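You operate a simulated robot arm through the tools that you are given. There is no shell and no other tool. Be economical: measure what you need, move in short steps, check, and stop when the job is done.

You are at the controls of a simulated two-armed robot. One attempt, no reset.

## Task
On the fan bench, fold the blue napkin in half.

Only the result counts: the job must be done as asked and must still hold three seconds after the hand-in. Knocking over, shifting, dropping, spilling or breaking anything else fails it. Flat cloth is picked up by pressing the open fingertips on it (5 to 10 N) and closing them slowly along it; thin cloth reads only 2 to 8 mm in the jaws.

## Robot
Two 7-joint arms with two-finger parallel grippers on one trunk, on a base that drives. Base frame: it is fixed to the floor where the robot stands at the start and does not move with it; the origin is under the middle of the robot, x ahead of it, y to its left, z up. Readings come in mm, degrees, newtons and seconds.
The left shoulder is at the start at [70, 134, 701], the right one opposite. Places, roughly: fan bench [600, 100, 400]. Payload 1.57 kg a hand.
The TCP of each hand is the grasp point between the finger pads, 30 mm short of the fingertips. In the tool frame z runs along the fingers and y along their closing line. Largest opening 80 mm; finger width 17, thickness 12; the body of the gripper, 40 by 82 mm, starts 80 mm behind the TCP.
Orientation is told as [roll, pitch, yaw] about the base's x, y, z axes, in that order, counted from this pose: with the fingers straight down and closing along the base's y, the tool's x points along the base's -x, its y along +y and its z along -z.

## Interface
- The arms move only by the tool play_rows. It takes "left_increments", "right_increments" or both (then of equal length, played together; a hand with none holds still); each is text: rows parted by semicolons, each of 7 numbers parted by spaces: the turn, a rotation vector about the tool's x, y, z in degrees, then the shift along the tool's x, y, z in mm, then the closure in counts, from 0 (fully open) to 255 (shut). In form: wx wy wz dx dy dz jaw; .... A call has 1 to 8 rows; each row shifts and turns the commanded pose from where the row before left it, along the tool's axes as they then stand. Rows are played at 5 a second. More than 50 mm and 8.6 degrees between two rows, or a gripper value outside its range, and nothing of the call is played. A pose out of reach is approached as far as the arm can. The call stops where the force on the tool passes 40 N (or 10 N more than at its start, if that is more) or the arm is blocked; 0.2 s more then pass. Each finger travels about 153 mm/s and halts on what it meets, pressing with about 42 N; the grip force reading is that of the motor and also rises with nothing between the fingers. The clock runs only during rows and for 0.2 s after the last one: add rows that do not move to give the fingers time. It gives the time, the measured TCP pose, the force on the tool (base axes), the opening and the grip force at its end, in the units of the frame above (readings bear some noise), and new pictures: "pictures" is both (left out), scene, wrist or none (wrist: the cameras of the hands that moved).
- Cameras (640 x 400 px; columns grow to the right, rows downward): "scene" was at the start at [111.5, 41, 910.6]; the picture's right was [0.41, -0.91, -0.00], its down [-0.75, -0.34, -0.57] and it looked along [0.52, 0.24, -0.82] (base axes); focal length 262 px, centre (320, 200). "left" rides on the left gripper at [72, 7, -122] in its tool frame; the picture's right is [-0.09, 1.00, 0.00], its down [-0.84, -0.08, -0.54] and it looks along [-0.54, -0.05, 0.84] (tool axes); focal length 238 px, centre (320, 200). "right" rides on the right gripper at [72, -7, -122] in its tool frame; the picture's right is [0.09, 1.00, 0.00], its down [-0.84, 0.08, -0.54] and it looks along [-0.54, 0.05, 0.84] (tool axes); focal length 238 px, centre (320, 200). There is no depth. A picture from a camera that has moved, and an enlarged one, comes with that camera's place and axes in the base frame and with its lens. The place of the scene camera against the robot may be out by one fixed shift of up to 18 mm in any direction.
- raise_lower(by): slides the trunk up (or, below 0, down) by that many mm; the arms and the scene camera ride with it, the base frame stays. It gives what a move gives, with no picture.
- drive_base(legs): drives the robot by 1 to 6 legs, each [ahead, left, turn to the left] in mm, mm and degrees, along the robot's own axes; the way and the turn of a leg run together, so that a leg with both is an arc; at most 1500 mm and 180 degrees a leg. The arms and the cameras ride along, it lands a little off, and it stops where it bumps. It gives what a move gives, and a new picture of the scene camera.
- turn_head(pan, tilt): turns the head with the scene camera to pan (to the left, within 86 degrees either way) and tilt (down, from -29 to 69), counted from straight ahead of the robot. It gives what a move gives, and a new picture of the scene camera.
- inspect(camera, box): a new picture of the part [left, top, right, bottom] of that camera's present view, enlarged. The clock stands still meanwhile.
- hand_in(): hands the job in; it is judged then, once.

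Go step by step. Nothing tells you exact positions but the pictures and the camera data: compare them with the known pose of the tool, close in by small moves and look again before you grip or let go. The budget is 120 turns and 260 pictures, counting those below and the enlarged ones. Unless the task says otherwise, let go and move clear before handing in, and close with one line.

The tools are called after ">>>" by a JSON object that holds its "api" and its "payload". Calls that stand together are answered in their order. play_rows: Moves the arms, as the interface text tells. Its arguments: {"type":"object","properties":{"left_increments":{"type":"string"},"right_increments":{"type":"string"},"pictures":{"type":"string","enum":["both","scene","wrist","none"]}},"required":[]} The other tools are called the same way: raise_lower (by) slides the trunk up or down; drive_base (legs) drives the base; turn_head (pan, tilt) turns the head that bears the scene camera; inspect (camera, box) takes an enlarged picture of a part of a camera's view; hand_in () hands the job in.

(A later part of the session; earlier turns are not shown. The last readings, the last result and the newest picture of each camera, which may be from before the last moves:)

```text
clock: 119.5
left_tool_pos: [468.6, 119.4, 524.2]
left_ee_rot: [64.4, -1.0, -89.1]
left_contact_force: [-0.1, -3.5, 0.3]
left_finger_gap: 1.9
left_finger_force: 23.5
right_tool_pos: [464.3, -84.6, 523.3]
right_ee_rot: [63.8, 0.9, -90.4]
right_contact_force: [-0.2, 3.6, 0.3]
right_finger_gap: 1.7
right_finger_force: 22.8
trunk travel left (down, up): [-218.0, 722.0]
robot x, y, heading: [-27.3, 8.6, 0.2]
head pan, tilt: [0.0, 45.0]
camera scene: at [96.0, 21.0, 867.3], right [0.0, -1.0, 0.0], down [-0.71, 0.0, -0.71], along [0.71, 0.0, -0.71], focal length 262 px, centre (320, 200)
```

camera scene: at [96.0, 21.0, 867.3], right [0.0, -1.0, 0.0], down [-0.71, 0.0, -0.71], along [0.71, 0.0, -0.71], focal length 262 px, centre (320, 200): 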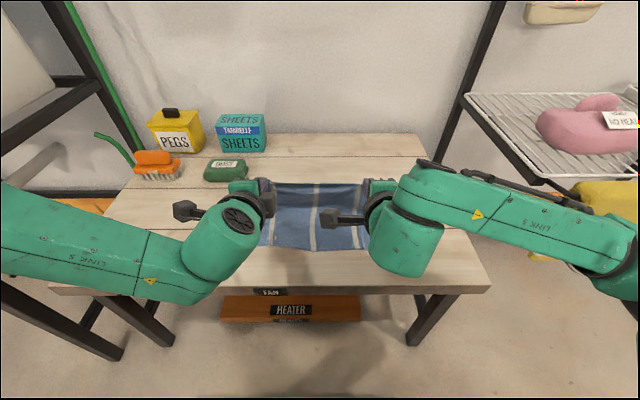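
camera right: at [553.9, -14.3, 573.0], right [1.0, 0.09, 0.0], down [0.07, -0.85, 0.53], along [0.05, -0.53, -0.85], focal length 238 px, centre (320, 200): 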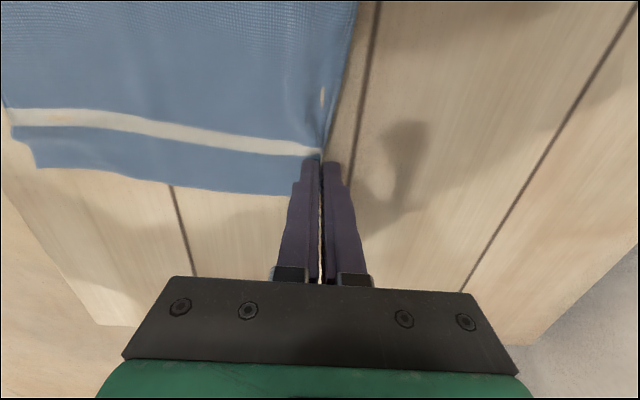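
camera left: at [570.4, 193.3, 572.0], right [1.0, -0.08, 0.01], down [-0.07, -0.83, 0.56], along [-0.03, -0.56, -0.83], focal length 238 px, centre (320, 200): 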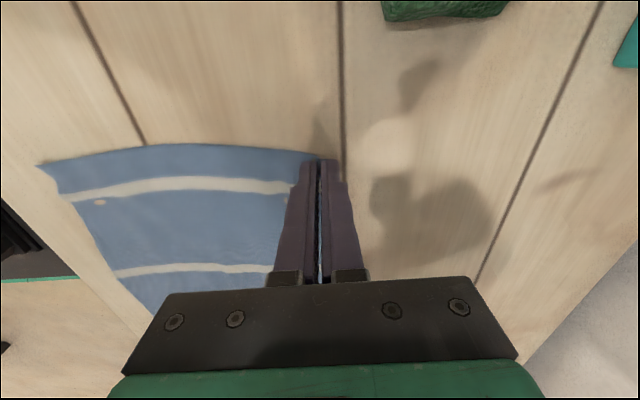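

The flap hangs straight. I continue over the crease in small steps: drive back, lower, drive back.

>>> {"api": "drive_base", "payload": {"legs": [[-48, 0, 0]]}}

>>> {"api": "raise_lower", "payload": {"by": -25}}

>>> {"api": "inspect", "payload": {"camera": "scene", "box": [230, 150, 400, 255]}}

>>> {"api": "inspect", "payload": {"camera": "left", "box": [0, 0, 640, 400]}}

```text
clock: 120.5
left_tool_pos: [421.2, 120.0, 524.5]
left_ee_rot: [64.4, -1.0, -89.2]
left_contact_force: [-0.2, -4.3, -0.3]
left_finger_gap: 2.0
left_finger_force: 23.0
right_tool_pos: [417.4, -85.9, 523.2]
right_ee_rot: [63.8, 0.8, -90.5]
right_contact_force: [0.8, 2.5, -0.8]
right_finger_gap: 1.3
right_finger_force: 22.8
trunk travel left (down, up): [-218.0, 722.0]
robot x, y, heading: [-78.1, 14.6, -0.1]
head pan, tilt: [0.0, 45.0]
camera scene: at [48.3, 21.1, 867.3], right [0.0, -1.0, 0.0], down [-0.71, 0.0, -0.71], along [0.71, 0.0, -0.71], focal length 262 px, centre (320, 200)
```

scene: 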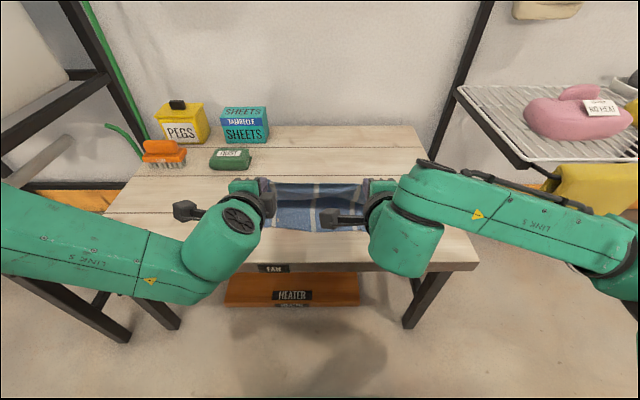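

```text
clock: 121.2
left_tool_pos: [420.6, 119.5, 499.2]
left_ee_rot: [64.5, -1.0, -89.2]
left_contact_force: [0.5, -3.6, 0.4]
left_finger_gap: 1.9
left_finger_force: 23.6
right_tool_pos: [417.1, -85.1, 499.0]
right_ee_rot: [63.9, 1.0, -90.4]
right_contact_force: [0.5, 3.0, -0.3]
right_finger_gap: 1.9
right_finger_force: 23.1
trunk travel left (down, up): [-193.0, 747.0]
robot x, y, heading: [-79.8, 11.2, -0.0]
head pan, tilt: [0.0, 45.0]
```

```text
3.76 times, centred on (315, 202) of scene
camera zoom: at [48.4, 21.1, 842.2], right [0.0, -1.0, 0.0], down [-0.71, 0.0, -0.71], along [0.71, 0.0, -0.71], focal length 986 px, centre (339, 191)
```

zoom: 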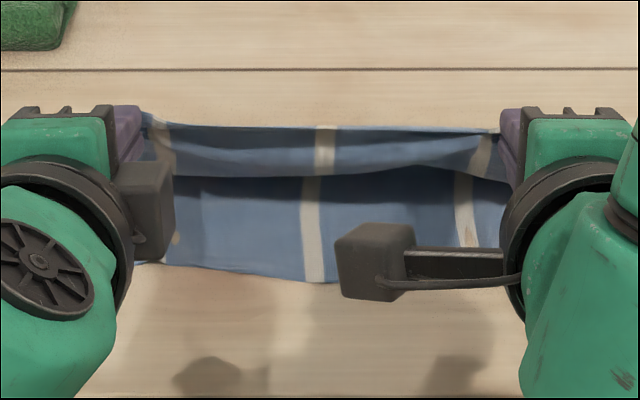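

```text
1.00 times, centred on (320, 200) of left
camera zoom: at [314.6, 191.3, 556.7], right [0.43, -0.07, 0.9], down [-0.51, -0.84, 0.18], along [0.74, -0.54, -0.4], focal length 238 px, centre (320, 200)
```

zoom: 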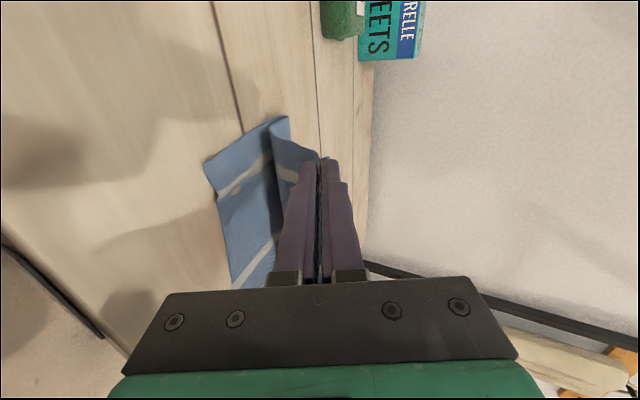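

The side view shows a clean V fold with its crease near x≈490. I continue back and down.

>>> {"api": "drive_base", "payload": {"legs": [[-32, 0, 0]]}}

>>> {"api": "raise_lower", "payload": {"by": -28}}

>>> {"api": "inspect", "payload": {"camera": "left", "box": [0, 0, 640, 400]}}

>>> {"api": "inspect", "payload": {"camera": "right", "box": [0, 0, 640, 400]}}

```text
clock: 122.0
left_tool_pos: [388.0, 118.1, 500.7]
left_ee_rot: [64.4, -1.0, -89.2]
left_contact_force: [0.0, -3.1, -0.9]
left_finger_gap: 2.0
left_finger_force: 23.2
right_tool_pos: [385.7, -85.8, 499.1]
right_ee_rot: [63.9, 0.9, -90.4]
right_contact_force: [-0.4, 2.6, 0.4]
right_finger_gap: 1.7
right_finger_force: 23.9
trunk travel left (down, up): [-193.0, 747.0]
robot x, y, heading: [-116.4, 11.2, -0.2]
head pan, tilt: [0.0, 45.0]
camera scene: at [15.7, 21.1, 842.3], right [-0.01, -1.0, 0.0], down [-0.71, 0.0, -0.71], along [0.71, 0.0, -0.71], focal length 262 px, centre (320, 200)
```

scene: 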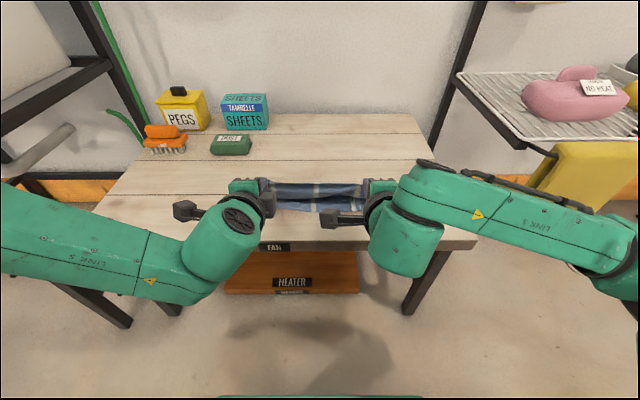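

```text
clock: 122.8
left_tool_pos: [388.3, 119.5, 471.1]
left_ee_rot: [64.4, -1.0, -89.2]
left_contact_force: [-0.3, -2.2, 0.3]
left_finger_gap: 1.8
left_finger_force: 23.6
right_tool_pos: [385.6, -83.8, 469.6]
right_ee_rot: [63.8, 0.9, -90.5]
right_contact_force: [0.5, 2.5, -0.2]
right_finger_gap: 1.6
right_finger_force: 22.7
trunk travel left (down, up): [-165.0, 775.0]
robot x, y, heading: [-110.0, 12.1, -0.3]
head pan, tilt: [0.0, 45.0]
```

```text
1.00 times, centred on (320, 200) of left
camera zoom: at [282.0, 191.2, 528.7], right [0.43, -0.07, 0.9], down [-0.51, -0.84, 0.18], along [0.74, -0.54, -0.4], focal length 238 px, centre (320, 200)
```

zoom: 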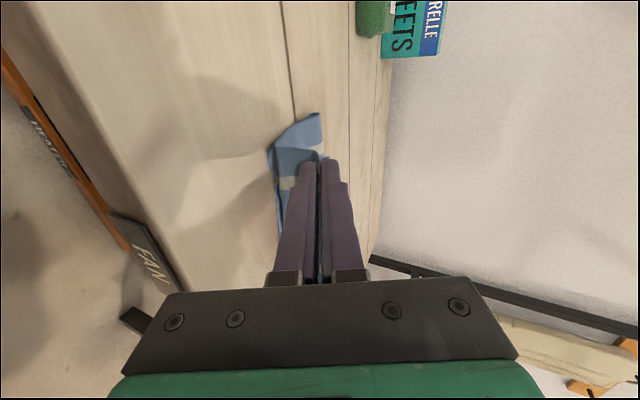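

```text
1.00 times, centred on (320, 200) of right
camera zoom: at [273.5, -13.4, 518.5], right [0.44, 0.08, 0.89], down [-0.46, -0.84, 0.3], along [0.77, -0.54, -0.33], focal length 238 px, centre (320, 200)
```

zoom: 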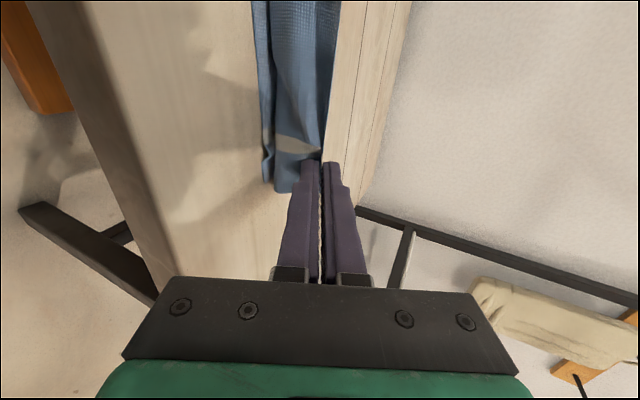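

>>> {"api": "inspect", "payload": {"camera": "scene", "box": [240, 140, 400, 240]}}

>>> {"api": "inspect", "payload": {"camera": "left", "box": [220, 90, 380, 190]}}

```text
4.00 times, centred on (320, 190) of scene
camera zoom: at [15.7, 21.1, 814.2], right [-0.01, -1.0, 0.0], down [-0.71, 0.0, -0.71], along [0.71, 0.0, -0.71], focal length 1047 px, centre (320, 240)
```

zoom: 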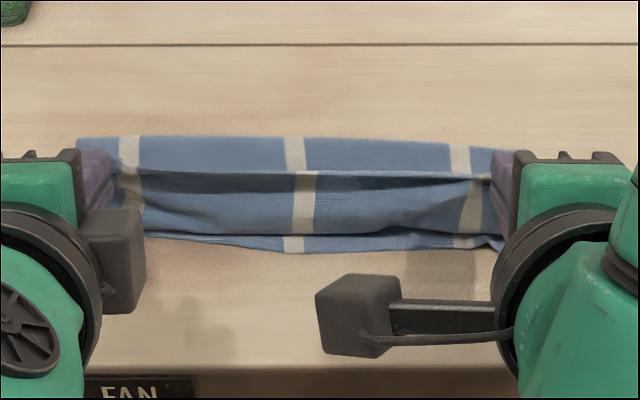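

```text
4.00 times, centred on (300, 140) of left
camera zoom: at [282.0, 191.2, 528.7], right [0.43, -0.07, 0.9], down [-0.51, -0.84, 0.18], along [0.74, -0.54, -0.4], focal length 953 px, centre (400, 440)
```

zoom: 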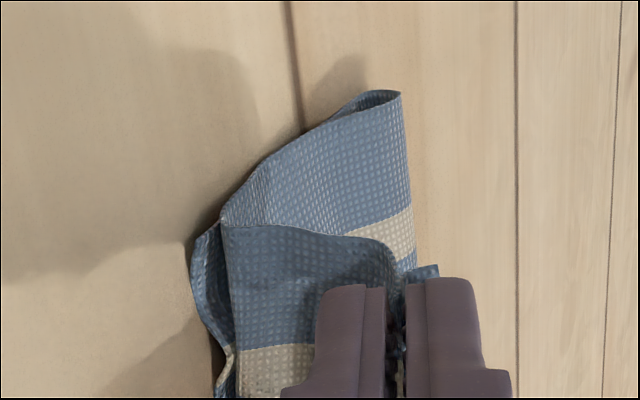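

The bottom layer had slid: the near edge is at x≈400, so the crease should be at ≈510, not 492. I go back up and forward to above x≈510 to reset the crease.

>>> {"api": "raise_lower", "payload": {"by": 28}}

>>> {"api": "drive_base", "payload": {"legs": [[45, 0, 0]]}}

>>> {"api": "raise_lower", "payload": {"by": 30}}

>>> {"api": "drive_base", "payload": {"legs": [[50, 0, 0]]}}

>>> {"api": "inspect", "payload": {"camera": "scene", "box": [230, 150, 410, 270]}}

>>> {"api": "inspect", "payload": {"camera": "left", "box": [140, 60, 380, 210]}}

```text
clock: 123.5
left_tool_pos: [387.9, 118.7, 499.9]
left_ee_rot: [64.5, -0.9, -89.2]
left_contact_force: [1.1, -2.7, 0.0]
left_finger_gap: 1.7
left_finger_force: 23.2
right_tool_pos: [386.6, -85.7, 498.2]
right_ee_rot: [63.8, 0.8, -90.4]
right_contact_force: [0.1, 2.7, -0.1]
right_finger_gap: 1.6
right_finger_force: 23.7
trunk travel left (down, up): [-193.0, 747.0]
robot x, y, heading: [-109.0, 13.3, -0.1]
head pan, tilt: [0.0, 45.0]
```

```text
clock: 124.4
left_tool_pos: [433.7, 120.0, 500.3]
left_ee_rot: [64.5, -1.0, -89.2]
left_contact_force: [0.2, -2.9, -0.8]
left_finger_gap: 1.5
left_finger_force: 23.6
right_tool_pos: [430.5, -85.4, 498.9]
right_ee_rot: [63.8, 1.0, -90.4]
right_contact_force: [0.7, 3.6, 0.6]
right_finger_gap: 1.6
right_finger_force: 23.4
trunk travel left (down, up): [-193.0, 747.0]
robot x, y, heading: [-65.6, 11.5, -0.2]
head pan, tilt: [0.0, 45.0]
camera scene: at [61.6, 21.0, 842.2], right [0.0, -1.0, 0.0], down [-0.71, 0.0, -0.71], along [0.71, 0.0, -0.71], focal length 262 px, centre (320, 200)
```

scene: 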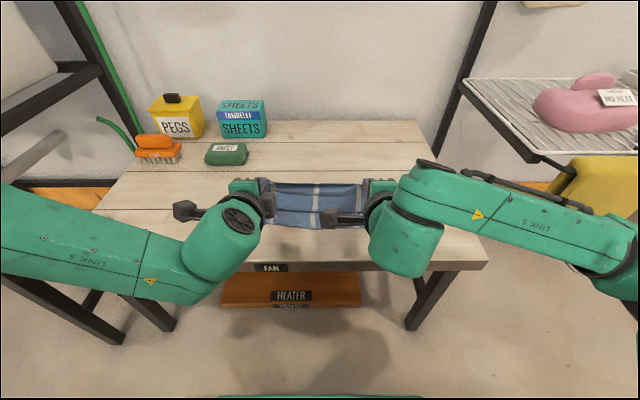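

```text
clock: 125.1
left_tool_pos: [433.5, 119.0, 528.8]
left_ee_rot: [64.4, -0.9, -89.3]
left_contact_force: [0.0, -1.8, -0.2]
left_finger_gap: 1.8
left_finger_force: 23.7
right_tool_pos: [429.6, -85.0, 528.7]
right_ee_rot: [63.8, 0.8, -90.4]
right_contact_force: [1.0, 1.8, -0.8]
right_finger_gap: 1.9
right_finger_force: 23.3
trunk travel left (down, up): [-223.0, 717.0]
robot x, y, heading: [-66.9, 10.9, -0.0]
head pan, tilt: [0.0, 45.0]
```

```text
clock: 126.0
left_tool_pos: [482.7, 120.4, 529.5]
left_ee_rot: [64.5, -1.1, -89.1]
left_contact_force: [0.3, -2.6, -1.1]
left_finger_gap: 1.7
left_finger_force: 23.4
right_tool_pos: [479.6, -84.6, 528.0]
right_ee_rot: [63.7, 0.9, -90.3]
right_contact_force: [0.2, 3.3, -0.1]
right_finger_gap: 1.6
right_finger_force: 23.3
trunk travel left (down, up): [-223.0, 717.0]
robot x, y, heading: [-13.4, 9.5, 0.1]
head pan, tilt: [0.0, 45.0]
camera scene: at [111.0, 21.0, 872.2], right [0.0, -1.0, 0.0], down [-0.71, 0.0, -0.71], along [0.71, 0.0, -0.71], focal length 262 px, centre (320, 200)
```

scene: 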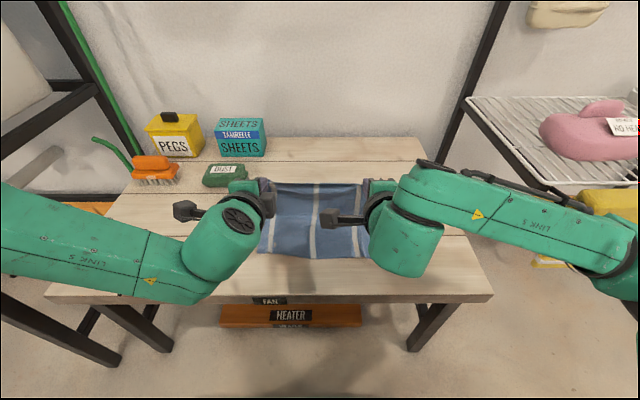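

```text
3.33 times, centred on (320, 210) of scene
camera zoom: at [111.0, 21.0, 872.2], right [0.0, -1.0, 0.0], down [-0.71, 0.0, -0.71], along [0.71, 0.0, -0.71], focal length 873 px, centre (320, 167)
```

zoom: 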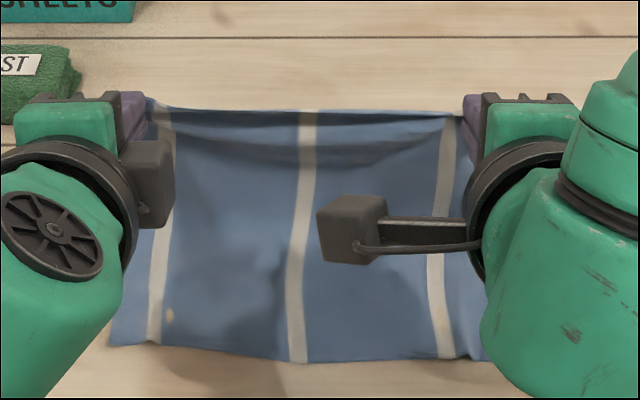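

```text
2.67 times, centred on (260, 135) of left
camera zoom: at [376.9, 191.4, 586.5], right [0.43, -0.07, 0.9], down [-0.51, -0.84, 0.18], along [0.74, -0.54, -0.4], focal length 636 px, centre (480, 373)
```

zoom: 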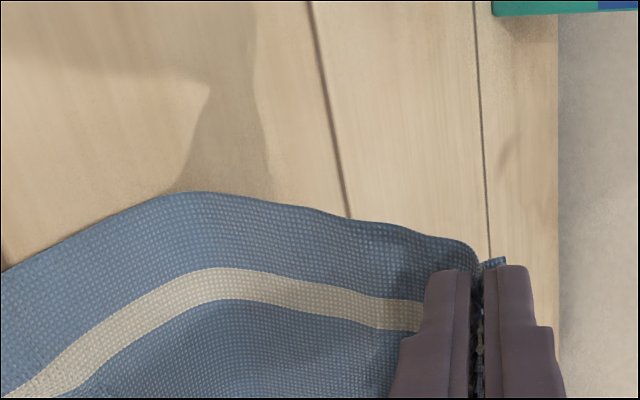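

The crease is now at x≈513 with the near edge at ≈399, which is half and half. I follow the circle about that crease in small lower-then-back pairs.

>>> {"api": "raise_lower", "payload": {"by": -5}}

>>> {"api": "drive_base", "payload": {"legs": [[-34, 0, 0]]}}

>>> {"api": "raise_lower", "payload": {"by": -11}}

>>> {"api": "drive_base", "payload": {"legs": [[-22, 0, 0]]}}

>>> {"api": "raise_lower", "payload": {"by": -12}}

>>> {"api": "drive_base", "payload": {"legs": [[-18, 0, 0]]}}

>>> {"api": "inspect", "payload": {"camera": "left", "box": [140, 60, 380, 210]}}

>>> {"api": "inspect", "payload": {"camera": "scene", "box": [240, 150, 400, 250]}}

```text
clock: 126.6
left_tool_pos: [482.7, 119.2, 523.7]
left_ee_rot: [64.5, -0.8, -89.3]
left_contact_force: [1.0, -1.8, -0.7]
left_finger_gap: 1.6
left_finger_force: 23.2
right_tool_pos: [480.0, -84.8, 524.2]
right_ee_rot: [63.9, 0.8, -90.3]
right_contact_force: [0.3, 1.2, -0.9]
right_finger_gap: 1.5
right_finger_force: 23.5
trunk travel left (down, up): [-218.0, 722.0]
robot x, y, heading: [-18.8, 13.0, -0.3]
head pan, tilt: [0.0, 45.0]
```

```text
clock: 127.4
left_tool_pos: [449.1, 118.9, 524.5]
left_ee_rot: [64.4, -1.1, -89.2]
left_contact_force: [-0.6, -2.8, 0.4]
left_finger_gap: 2.1
left_finger_force: 23.5
right_tool_pos: [445.4, -85.1, 523.9]
right_ee_rot: [63.9, 1.0, -90.3]
right_contact_force: [1.2, 3.3, 0.0]
right_finger_gap: 1.7
right_finger_force: 23.2
trunk travel left (down, up): [-218.0, 722.0]
robot x, y, heading: [-48.4, 15.2, -0.2]
head pan, tilt: [0.0, 45.0]
camera scene: at [76.5, 21.0, 867.3], right [0.0, -1.0, 0.0], down [-0.71, 0.0, -0.71], along [0.71, 0.0, -0.71], focal length 262 px, centre (320, 200)
```

scene: 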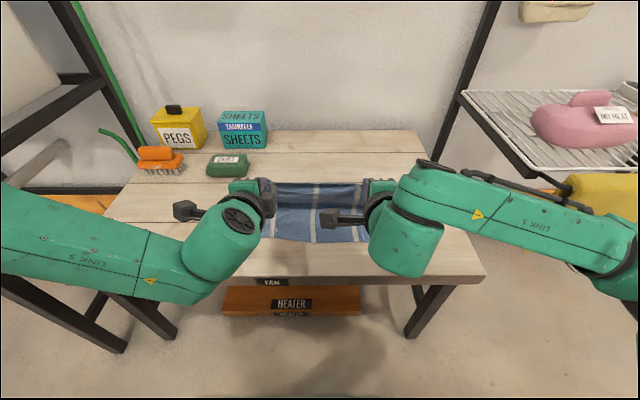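

```text
clock: 128.0
left_tool_pos: [448.6, 120.2, 513.4]
left_ee_rot: [64.4, -1.0, -89.1]
left_contact_force: [0.8, -2.2, 0.1]
left_finger_gap: 1.5
left_finger_force: 23.0
right_tool_pos: [446.8, -85.4, 512.4]
right_ee_rot: [63.7, 0.9, -90.3]
right_contact_force: [-0.3, 2.8, -0.2]
right_finger_gap: 1.4
right_finger_force: 23.1
trunk travel left (down, up): [-207.0, 733.0]
robot x, y, heading: [-51.1, 8.2, -0.3]
head pan, tilt: [0.0, 45.0]
```

```text
clock: 128.8
left_tool_pos: [426.0, 119.1, 513.3]
left_ee_rot: [64.3, -1.0, -89.2]
left_contact_force: [0.6, -3.2, 0.7]
left_finger_gap: 1.9
left_finger_force: 23.0
right_tool_pos: [424.0, -83.9, 512.6]
right_ee_rot: [63.8, 0.9, -90.4]
right_contact_force: [0.0, 2.8, -0.6]
right_finger_gap: 1.8
right_finger_force: 23.6
trunk travel left (down, up): [-207.0, 733.0]
robot x, y, heading: [-77.5, 11.2, -0.5]
head pan, tilt: [0.0, 45.0]
camera scene: at [54.4, 21.0, 856.3], right [0.0, -1.0, 0.0], down [-0.71, 0.0, -0.71], along [0.71, 0.0, -0.71], focal length 262 px, centre (320, 200)
```

scene: 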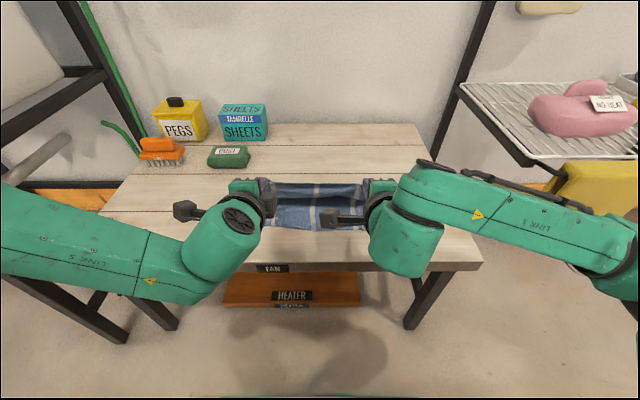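

```text
clock: 129.4
left_tool_pos: [425.7, 118.3, 501.5]
left_ee_rot: [64.4, -1.0, -89.3]
left_contact_force: [0.0, -2.4, -0.4]
left_finger_gap: 1.6
left_finger_force: 23.8
right_tool_pos: [424.5, -84.5, 501.3]
right_ee_rot: [63.9, 1.0, -90.3]
right_contact_force: [0.1, 1.8, -0.1]
right_finger_gap: 1.5
right_finger_force: 23.6
trunk travel left (down, up): [-195.0, 745.0]
robot x, y, heading: [-68.3, 14.1, -0.4]
head pan, tilt: [0.0, 45.0]
```

```text
clock: 130.2
left_tool_pos: [408.4, 120.5, 501.3]
left_ee_rot: [64.4, -1.1, -89.2]
left_contact_force: [-0.2, -2.3, -0.1]
left_finger_gap: 1.9
left_finger_force: 23.1
right_tool_pos: [405.9, -85.0, 501.4]
right_ee_rot: [63.7, 0.9, -90.3]
right_contact_force: [0.1, 1.2, -0.5]
right_finger_gap: 1.8
right_finger_force: 23.5
trunk travel left (down, up): [-195.0, 745.0]
robot x, y, heading: [-91.5, 11.4, -0.1]
head pan, tilt: [0.0, 45.0]
camera scene: at [36.3, 21.1, 844.3], right [0.0, -1.0, 0.0], down [-0.71, 0.0, -0.71], along [0.71, 0.0, -0.71], focal length 262 px, centre (320, 200)
```

scene: 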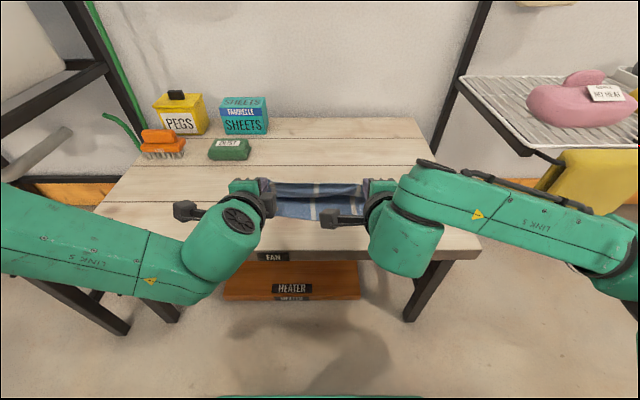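

```text
2.67 times, centred on (260, 135) of left
camera zoom: at [302.4, 191.4, 558.8], right [0.43, -0.07, 0.9], down [-0.51, -0.84, 0.18], along [0.74, -0.54, -0.4], focal length 636 px, centre (480, 373)
```

zoom: 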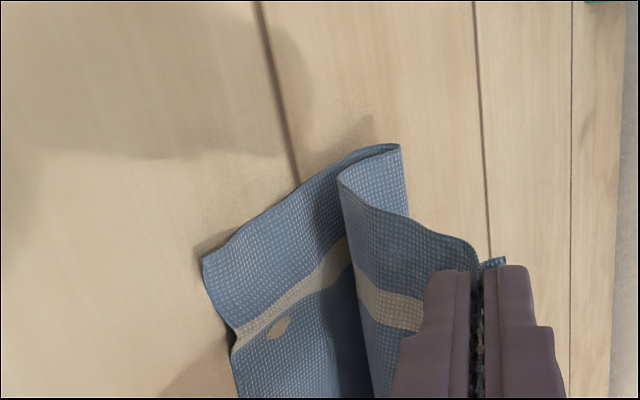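

```text
4.00 times, centred on (320, 200) of scene
camera zoom: at [36.3, 21.1, 844.3], right [0.0, -1.0, 0.0], down [-0.71, 0.0, -0.71], along [0.71, 0.0, -0.71], focal length 1047 px, centre (320, 200)
```

zoom: 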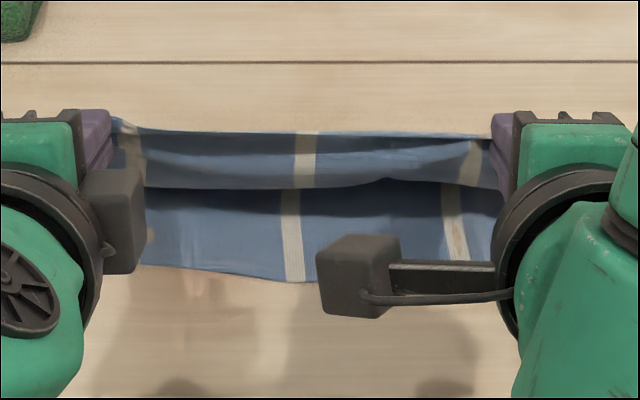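

The profile is a clean fold with the crease at about x 506. I continue the last part down.

>>> {"api": "drive_base", "payload": {"legs": [[-14, 0, 0]]}}

>>> {"api": "raise_lower", "payload": {"by": -20}}

>>> {"api": "drive_base", "payload": {"legs": [[-12, 0, 0]]}}

>>> {"api": "raise_lower", "payload": {"by": -18}}

>>> {"api": "inspect", "payload": {"camera": "left", "box": [140, 60, 380, 210]}}

>>> {"api": "inspect", "payload": {"camera": "scene", "box": [240, 135, 400, 235]}}

```text
clock: 131.0
left_tool_pos: [394.1, 120.3, 501.5]
left_ee_rot: [64.4, -0.9, -89.1]
left_contact_force: [0.2, -1.7, 0.7]
left_finger_gap: 1.7
left_finger_force: 24.2
right_tool_pos: [392.1, -83.9, 501.6]
right_ee_rot: [63.8, 0.9, -90.3]
right_contact_force: [0.2, 1.7, 0.3]
right_finger_gap: 1.5
right_finger_force: 23.5
trunk travel left (down, up): [-195.0, 745.0]
robot x, y, heading: [-107.2, 9.0, -0.0]
head pan, tilt: [0.0, 45.0]
camera scene: at [22.1, 21.2, 844.3], right [0.0, -1.0, 0.0], down [-0.71, 0.0, -0.71], along [0.71, 0.0, -0.71], focal length 262 px, centre (320, 200)
```

scene: 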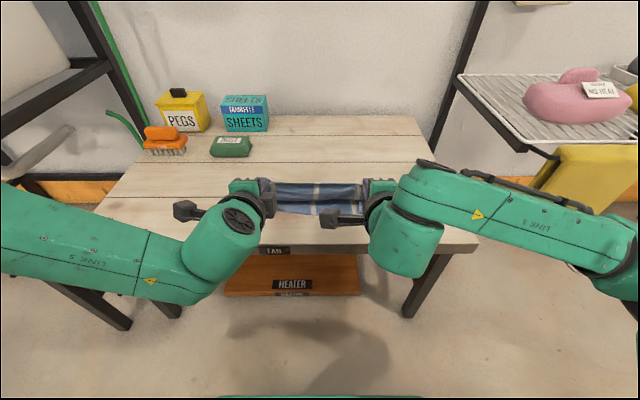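

```text
clock: 131.6
left_tool_pos: [394.2, 119.0, 480.7]
left_ee_rot: [64.4, -1.0, -89.2]
left_contact_force: [0.2, -2.6, -0.3]
left_finger_gap: 1.7
left_finger_force: 23.5
right_tool_pos: [392.7, -83.1, 480.8]
right_ee_rot: [63.8, 0.8, -90.2]
right_contact_force: [0.6, 1.7, -0.7]
right_finger_gap: 1.4
right_finger_force: 23.3
trunk travel left (down, up): [-175.0, 765.0]
robot x, y, heading: [-103.6, 9.1, 0.0]
head pan, tilt: [0.0, 45.0]
```

```text
clock: 132.4
left_tool_pos: [382.2, 120.0, 480.8]
left_ee_rot: [64.4, -1.1, -89.2]
left_contact_force: [-0.3, -1.4, 0.8]
left_finger_gap: 1.7
left_finger_force: 22.8
right_tool_pos: [379.7, -84.6, 481.4]
right_ee_rot: [63.8, 0.9, -90.1]
right_contact_force: [0.0, 1.9, 0.0]
right_finger_gap: 1.2
right_finger_force: 23.8
trunk travel left (down, up): [-175.0, 765.0]
robot x, y, heading: [-118.8, 11.2, -0.2]
head pan, tilt: [0.0, 45.0]
camera scene: at [10.2, 21.2, 824.3], right [0.0, -1.0, 0.0], down [-0.71, 0.0, -0.71], along [0.71, 0.0, -0.71], focal length 262 px, centre (320, 200)
```

scene: 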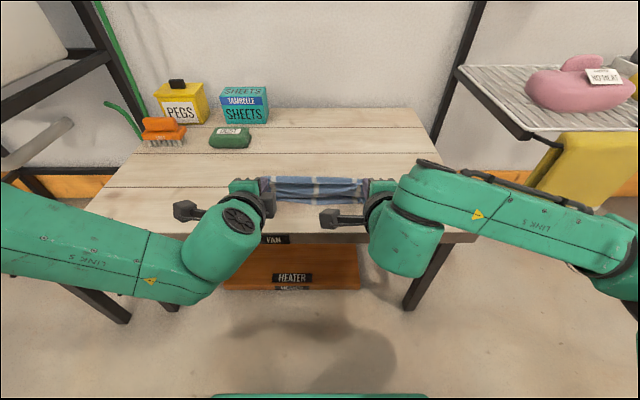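

```text
clock: 133.0
left_tool_pos: [382.5, 119.6, 462.9]
left_ee_rot: [64.4, -1.1, -89.3]
left_contact_force: [0.6, -1.0, -0.5]
left_finger_gap: 1.9
left_finger_force: 23.2
right_tool_pos: [379.2, -84.2, 463.2]
right_ee_rot: [63.7, 0.9, -90.2]
right_contact_force: [-0.3, 1.5, -0.6]
right_finger_gap: 1.3
right_finger_force: 23.5
trunk travel left (down, up): [-157.0, 783.0]
robot x, y, heading: [-115.1, 8.7, -0.3]
head pan, tilt: [0.0, 45.0]
```

```text
2.67 times, centred on (260, 135) of left
camera zoom: at [276.1, 191.4, 520.7], right [0.43, -0.07, 0.9], down [-0.51, -0.84, 0.18], along [0.74, -0.54, -0.4], focal length 636 px, centre (480, 373)
```

zoom: 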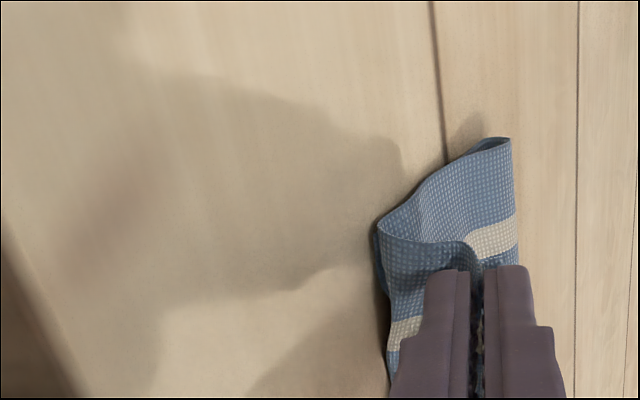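

```text
4.00 times, centred on (320, 185) of scene
camera zoom: at [10.1, 21.2, 806.2], right [0.0, -1.0, 0.0], down [-0.71, 0.0, -0.71], along [0.71, 0.0, -0.71], focal length 1047 px, centre (320, 260)
```

zoom: 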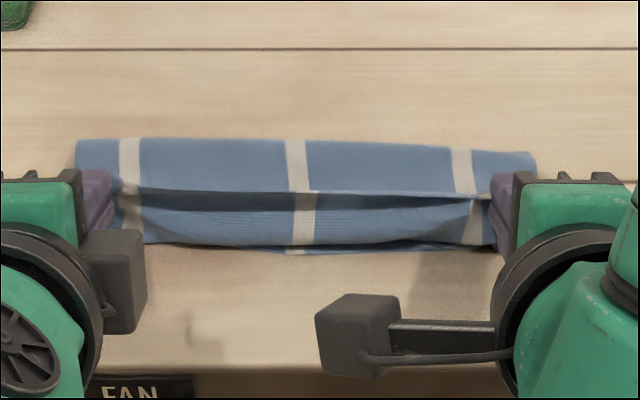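

The flap again crept by slack on the way down. A taut path avoids that, because pulling only slides the whole napkin, so I go back up, tilt the tools a bit more, and follow a larger radius.

>>> {"api": "raise_lower", "payload": {"by": 36}}

>>> {"api": "drive_base", "payload": {"legs": [[50, 0, 0]]}}

>>> {"api": "raise_lower", "payload": {"by": 28}}

>>> {"api": "drive_base", "payload": {"legs": [[50, 0, 0]]}}

>>> {"api": "play_rows", "payload": {"left_increments": "-4 0 0 0 2 4 255;-4 0 0 0 1 4 255;-4 0 0 0 1 4 255;0 0 0 0 0 0 255", "right_increments": "-4 0 0 0 2 4 255;-4 0 0 0 1 4 255;-4 0 0 0 1 4 255;0 0 0 0 0 0 255", "pictures": "none"}}

>>> {"api": "inspect", "payload": {"camera": "scene", "box": [230, 150, 410, 270]}}

>>> {"api": "inspect", "payload": {"camera": "left", "box": [140, 60, 380, 210]}}

```text
clock: 133.8
left_tool_pos: [383.0, 120.1, 497.8]
left_ee_rot: [64.4, -0.9, -89.1]
left_contact_force: [-0.1, -1.3, 0.7]
left_finger_gap: 1.9
left_finger_force: 23.7
right_tool_pos: [380.6, -84.4, 498.4]
right_ee_rot: [63.8, 0.9, -90.3]
right_contact_force: [-0.2, 2.5, -1.2]
right_finger_gap: 1.5
right_finger_force: 23.0
trunk travel left (down, up): [-193.0, 747.0]
robot x, y, heading: [-118.9, 8.6, -0.1]
head pan, tilt: [0.0, 45.0]
```

```text
clock: 134.8
left_tool_pos: [432.3, 120.8, 498.5]
left_ee_rot: [64.4, -1.0, -89.1]
left_contact_force: [0.7, -1.9, -0.9]
left_finger_gap: 1.6
left_finger_force: 23.5
right_tool_pos: [429.4, -82.7, 498.8]
right_ee_rot: [63.8, 1.0, -90.2]
right_contact_force: [-0.1, 2.0, -0.5]
right_finger_gap: 1.5
right_finger_force: 23.2
trunk travel left (down, up): [-193.0, 747.0]
robot x, y, heading: [-65.9, 11.7, -0.1]
head pan, tilt: [0.0, 45.0]
camera scene: at [60.0, 21.3, 842.2], right [0.0, -1.0, 0.0], down [-0.71, 0.0, -0.71], along [0.71, 0.0, -0.71], focal length 262 px, centre (320, 200)
```

scene: 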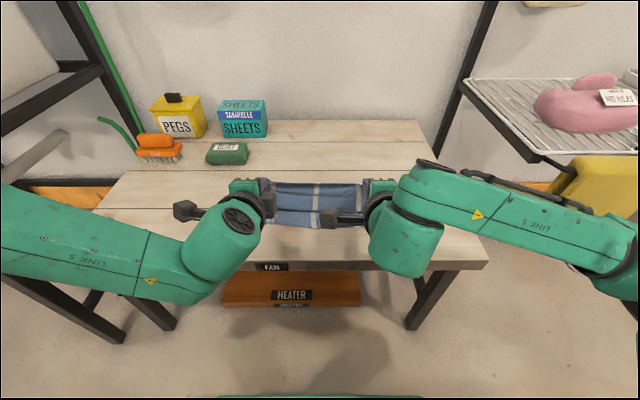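

```text
clock: 135.5
left_tool_pos: [432.6, 120.4, 526.6]
left_ee_rot: [64.4, -1.1, -89.3]
left_contact_force: [-0.4, -1.5, -0.1]
left_finger_gap: 1.6
left_finger_force: 23.5
right_tool_pos: [429.1, -84.3, 526.6]
right_ee_rot: [63.7, 0.9, -90.1]
right_contact_force: [0.7, 1.3, -1.2]
right_finger_gap: 1.6
right_finger_force: 24.0
trunk travel left (down, up): [-221.0, 719.0]
robot x, y, heading: [-66.0, 10.8, 0.1]
head pan, tilt: [0.0, 45.0]
```

```text
clock: 136.4
left_tool_pos: [480.9, 119.5, 526.9]
left_ee_rot: [64.5, -1.0, -89.1]
left_contact_force: [0.5, -2.4, -0.6]
left_finger_gap: 2.0
left_finger_force: 23.1
right_tool_pos: [479.5, -82.5, 528.2]
right_ee_rot: [63.7, 0.9, -90.1]
right_contact_force: [-0.3, 1.5, 0.7]
right_finger_gap: 1.9
right_finger_force: 23.4
trunk travel left (down, up): [-221.0, 719.0]
robot x, y, heading: [-16.0, 8.9, -0.3]
head pan, tilt: [0.0, 45.0]
camera scene: at [109.7, 21.3, 870.2], right [0.0, -1.0, 0.0], down [-0.71, 0.0, -0.71], along [0.71, 0.0, -0.71], focal length 262 px, centre (320, 200)
```

scene: 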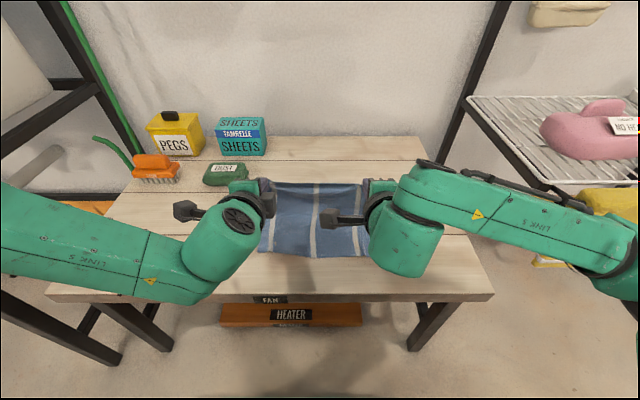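

```text
clock: 137.4
left_tool_pos: [494.2, 120.6, 527.1]
left_ee_rot: [76.4, -1.0, -89.1]
left_contact_force: [-0.5, 0.5, -0.5]
left_finger_gap: 2.0
left_finger_force: 23.3
right_tool_pos: [487.2, -76.6, 525.5]
right_ee_rot: [74.0, 1.1, -89.5]
right_contact_force: [-0.3, -0.5, -0.2]
right_finger_gap: 1.4
right_finger_force: 23.1
right hand out of reach, approached as far as the arm can: row 3
trunk travel left (down, up): [-221.0, 719.0]
robot x, y, heading: [-19.9, 5.8, -0.2]
head pan, tilt: [0.0, 45.0]
```

```text
3.33 times, centred on (320, 210) of scene
camera zoom: at [109.5, 21.3, 870.2], right [0.0, -1.0, 0.0], down [-0.71, 0.0, -0.71], along [0.71, 0.0, -0.71], focal length 873 px, centre (320, 167)
```

zoom: 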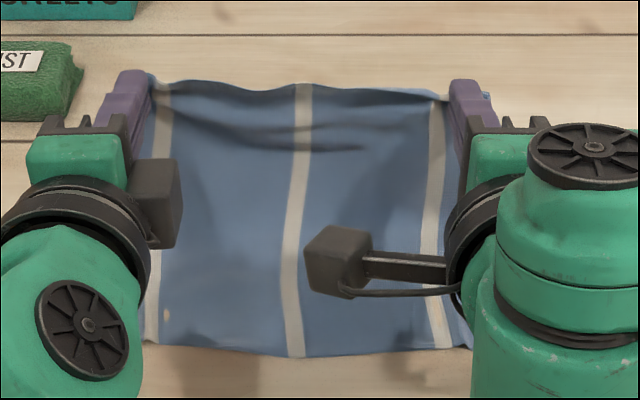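

```text
2.67 times, centred on (260, 135) of left
camera zoom: at [377.9, 191.3, 560.8], right [0.23, -0.07, 0.97], down [-0.53, -0.84, 0.07], along [0.81, -0.53, -0.24], focal length 636 px, centre (480, 373)
```

zoom: 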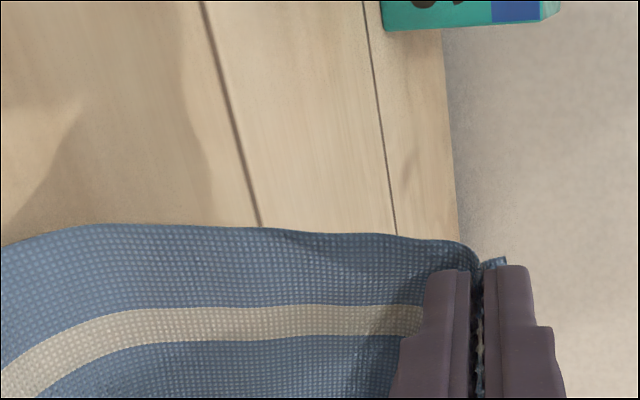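

Taut again with the near edge still at 400. I follow the larger-radius path.

>>> {"api": "drive_base", "payload": {"legs": [[-52, 0, 0]]}}

>>> {"api": "raise_lower", "payload": {"by": -12}}

>>> {"api": "drive_base", "payload": {"legs": [[-24, 0, 0]]}}

>>> {"api": "raise_lower", "payload": {"by": -18}}

>>> {"api": "drive_base", "payload": {"legs": [[-24, 0, 0]]}}

>>> {"api": "inspect", "payload": {"camera": "left", "box": [140, 60, 380, 210]}}

```text
clock: 138.3
left_tool_pos: [441.7, 121.1, 527.0]
left_ee_rot: [76.4, -1.0, -89.2]
left_contact_force: [0.7, 0.3, -0.1]
left_finger_gap: 1.5
left_finger_force: 23.2
right_tool_pos: [435.2, -75.6, 526.8]
right_ee_rot: [73.9, 1.4, -89.5]
right_contact_force: [-0.5, -1.3, -0.2]
right_finger_gap: 1.8
right_finger_force: 23.0
trunk travel left (down, up): [-221.0, 719.0]
robot x, y, heading: [-70.8, 8.0, -0.1]
head pan, tilt: [0.0, 45.0]
camera scene: at [56.9, 21.4, 870.3], right [0.0, -1.0, 0.0], down [-0.71, 0.0, -0.71], along [0.71, 0.0, -0.71], focal length 262 px, centre (320, 200)
```

scene: 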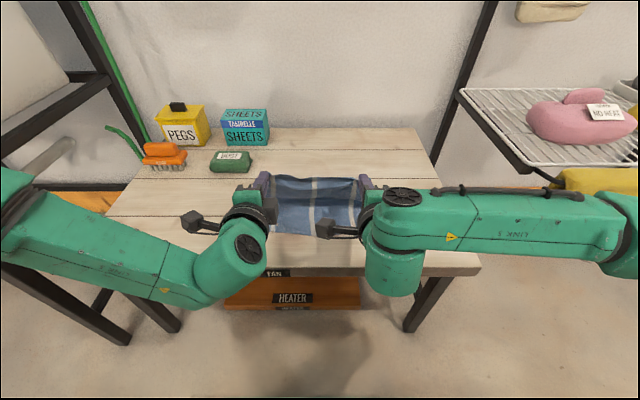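

```text
clock: 138.9
left_tool_pos: [440.9, 121.3, 515.5]
left_ee_rot: [76.4, -1.1, -89.1]
left_contact_force: [0.0, -0.4, 0.2]
left_finger_gap: 2.1
left_finger_force: 23.9
right_tool_pos: [435.5, -76.3, 514.8]
right_ee_rot: [73.9, 1.3, -89.4]
right_contact_force: [0.4, 0.6, 0.5]
right_finger_gap: 1.6
right_finger_force: 23.5
trunk travel left (down, up): [-209.0, 731.0]
robot x, y, heading: [-73.6, 11.2, -0.0]
head pan, tilt: [0.0, 45.0]
```

```text
clock: 139.8
left_tool_pos: [417.7, 120.0, 515.8]
left_ee_rot: [76.4, -1.0, -89.1]
left_contact_force: [-0.3, 0.9, 0.2]
left_finger_gap: 1.9
left_finger_force: 23.4
right_tool_pos: [411.3, -76.1, 514.2]
right_ee_rot: [73.9, 1.3, -89.5]
right_contact_force: [-0.2, -0.3, 0.6]
right_finger_gap: 1.5
right_finger_force: 23.9
trunk travel left (down, up): [-209.0, 731.0]
robot x, y, heading: [-97.7, 10.4, -0.1]
head pan, tilt: [0.0, 45.0]
camera scene: at [32.7, 21.4, 858.3], right [0.0, -1.0, 0.0], down [-0.71, 0.0, -0.71], along [0.71, 0.0, -0.71], focal length 262 px, centre (320, 200)
```

scene: 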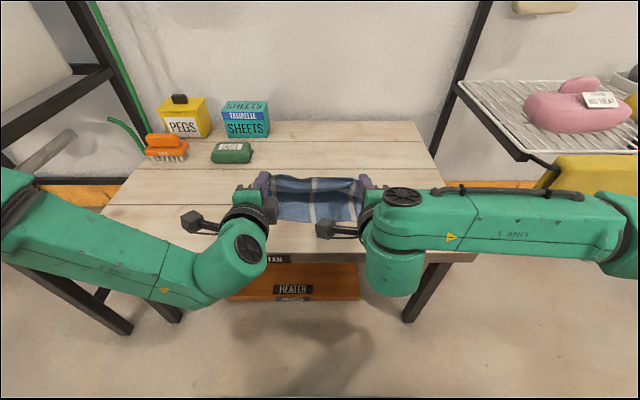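

```text
clock: 140.4
left_tool_pos: [416.8, 122.0, 497.0]
left_ee_rot: [76.4, -0.9, -89.1]
left_contact_force: [0.3, 0.7, -0.4]
left_finger_gap: 1.8
left_finger_force: 24.1
right_tool_pos: [410.6, -76.5, 495.3]
right_ee_rot: [73.9, 1.3, -89.4]
right_contact_force: [-0.9, 0.2, -0.2]
right_finger_gap: 1.5
right_finger_force: 23.1
trunk travel left (down, up): [-191.0, 749.0]
robot x, y, heading: [-90.8, 14.3, 0.1]
head pan, tilt: [0.0, 45.0]
```

```text
clock: 141.2
left_tool_pos: [393.8, 119.7, 497.0]
left_ee_rot: [76.4, -1.1, -89.1]
left_contact_force: [-0.1, 0.2, 0.1]
left_finger_gap: 1.8
left_finger_force: 23.1
right_tool_pos: [387.5, -76.1, 495.8]
right_ee_rot: [73.9, 1.3, -89.4]
right_contact_force: [-0.5, 0.2, 0.9]
right_finger_gap: 1.8
right_finger_force: 23.4
trunk travel left (down, up): [-191.0, 749.0]
robot x, y, heading: [-119.9, 8.5, 0.0]
head pan, tilt: [0.0, 45.0]
camera scene: at [9.0, 21.3, 840.3], right [0.0, -1.0, 0.0], down [-0.71, 0.0, -0.71], along [0.71, 0.0, -0.71], focal length 262 px, centre (320, 200)
```

scene: 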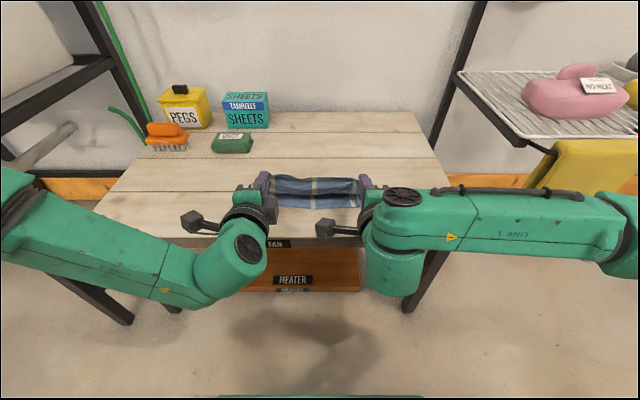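

```text
2.67 times, centred on (260, 135) of left
camera zoom: at [277.4, 191.4, 531.1], right [0.24, -0.07, 0.97], down [-0.53, -0.84, 0.07], along [0.81, -0.53, -0.24], focal length 636 px, centre (480, 373)
```

zoom: 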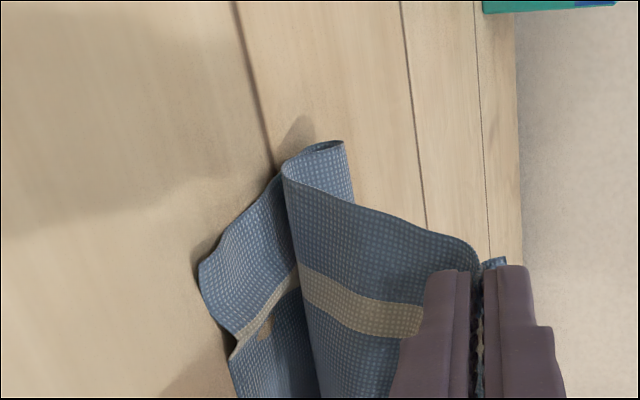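

>>> {"api": "drive_base", "payload": {"legs": [[-12, 0, 0]]}}

>>> {"api": "raise_lower", "payload": {"by": -18}}

>>> {"api": "drive_base", "payload": {"legs": [[-14, 0, 0]]}}

>>> {"api": "raise_lower", "payload": {"by": -18}}

>>> {"api": "inspect", "payload": {"camera": "left", "box": [140, 60, 380, 210]}}

>>> {"api": "inspect", "payload": {"camera": "scene", "box": [240, 135, 400, 235]}}

```text
clock: 142.0
left_tool_pos: [381.9, 119.1, 497.7]
left_ee_rot: [76.5, -1.1, -89.1]
left_contact_force: [-0.1, 1.0, 0.2]
left_finger_gap: 1.8
left_finger_force: 23.7
right_tool_pos: [375.6, -74.7, 495.4]
right_ee_rot: [74.0, 1.2, -89.3]
right_contact_force: [0.3, 1.5, -0.5]
right_finger_gap: 1.3
right_finger_force: 23.3
trunk travel left (down, up): [-191.0, 749.0]
robot x, y, heading: [-130.5, 6.5, -0.1]
head pan, tilt: [0.0, 45.0]
camera scene: at [-3.0, 21.3, 840.3], right [0.0, -1.0, 0.0], down [-0.71, 0.0, -0.71], along [0.71, 0.0, -0.71], focal length 262 px, centre (320, 200)
```

scene: 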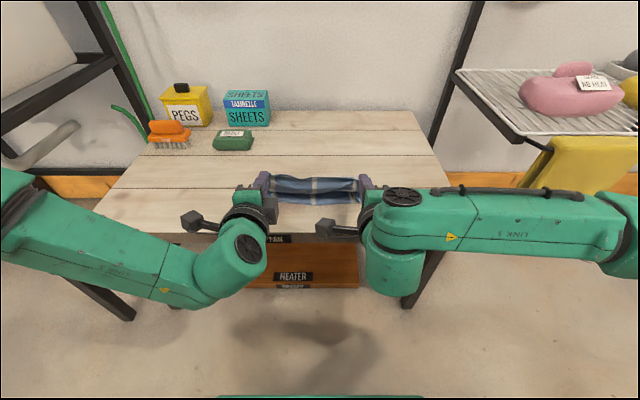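

```text
clock: 142.6
left_tool_pos: [381.5, 120.9, 478.5]
left_ee_rot: [76.4, -1.1, -89.1]
left_contact_force: [-0.1, 0.4, 1.1]
left_finger_gap: 1.8
left_finger_force: 23.6
right_tool_pos: [374.8, -75.4, 477.6]
right_ee_rot: [73.9, 1.2, -89.3]
right_contact_force: [-0.1, -1.1, 1.3]
right_finger_gap: 1.5
right_finger_force: 23.4
trunk travel left (down, up): [-173.0, 767.0]
robot x, y, heading: [-126.7, 7.7, 0.2]
head pan, tilt: [0.0, 45.0]
```

```text
clock: 143.4
left_tool_pos: [367.6, 120.2, 479.9]
left_ee_rot: [76.4, -1.1, -89.1]
left_contact_force: [0.2, -0.5, -0.9]
left_finger_gap: 1.7
left_finger_force: 23.1
right_tool_pos: [361.6, -76.4, 478.2]
right_ee_rot: [73.9, 1.3, -89.4]
right_contact_force: [-0.2, -0.3, -0.3]
right_finger_gap: 1.6
right_finger_force: 23.1
trunk travel left (down, up): [-173.0, 767.0]
robot x, y, heading: [-147.7, 10.4, 0.0]
head pan, tilt: [0.0, 45.0]
camera scene: at [-17.7, 21.3, 822.3], right [0.0, -1.0, 0.0], down [-0.71, 0.0, -0.71], along [0.71, 0.0, -0.71], focal length 262 px, centre (320, 200)
```

scene: 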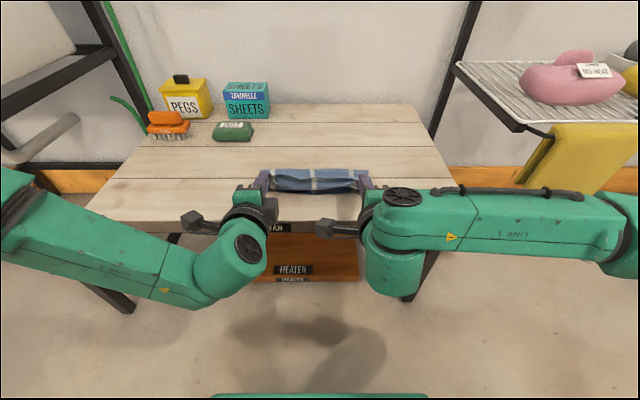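

```text
clock: 144.0
left_tool_pos: [368.0, 119.4, 460.5]
left_ee_rot: [76.3, -1.2, -89.1]
left_contact_force: [-0.1, -0.9, 0.0]
left_finger_gap: 1.7
left_finger_force: 23.7
right_tool_pos: [361.2, -76.1, 459.8]
right_ee_rot: [73.9, 1.3, -89.4]
right_contact_force: [-0.3, 0.4, -0.3]
right_finger_gap: 1.5
right_finger_force: 23.7
trunk travel left (down, up): [-155.0, 785.0]
robot x, y, heading: [-144.1, 11.7, -0.2]
head pan, tilt: [0.0, 45.0]
```

```text
2.67 times, centred on (260, 135) of left
camera zoom: at [250.7, 191.3, 495.1], right [0.24, -0.07, 0.97], down [-0.53, -0.84, 0.07], along [0.81, -0.53, -0.24], focal length 636 px, centre (480, 373)
```

zoom: 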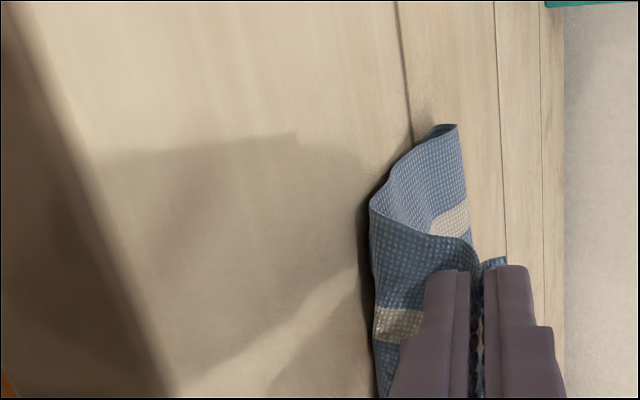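

```text
4.00 times, centred on (320, 185) of scene
camera zoom: at [-17.7, 21.3, 804.2], right [0.0, -1.0, 0.0], down [-0.71, 0.0, -0.71], along [0.71, 0.0, -0.71], focal length 1047 px, centre (320, 260)
```

zoom: 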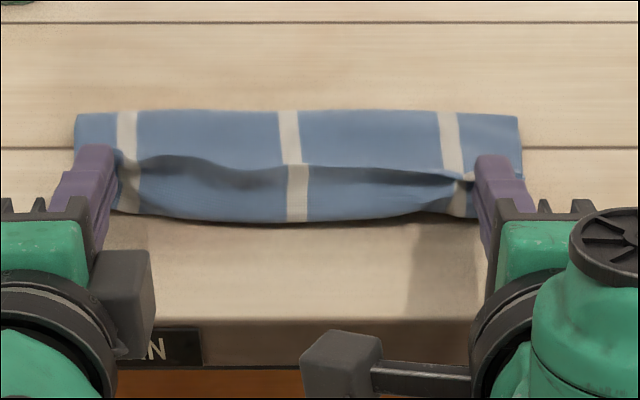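

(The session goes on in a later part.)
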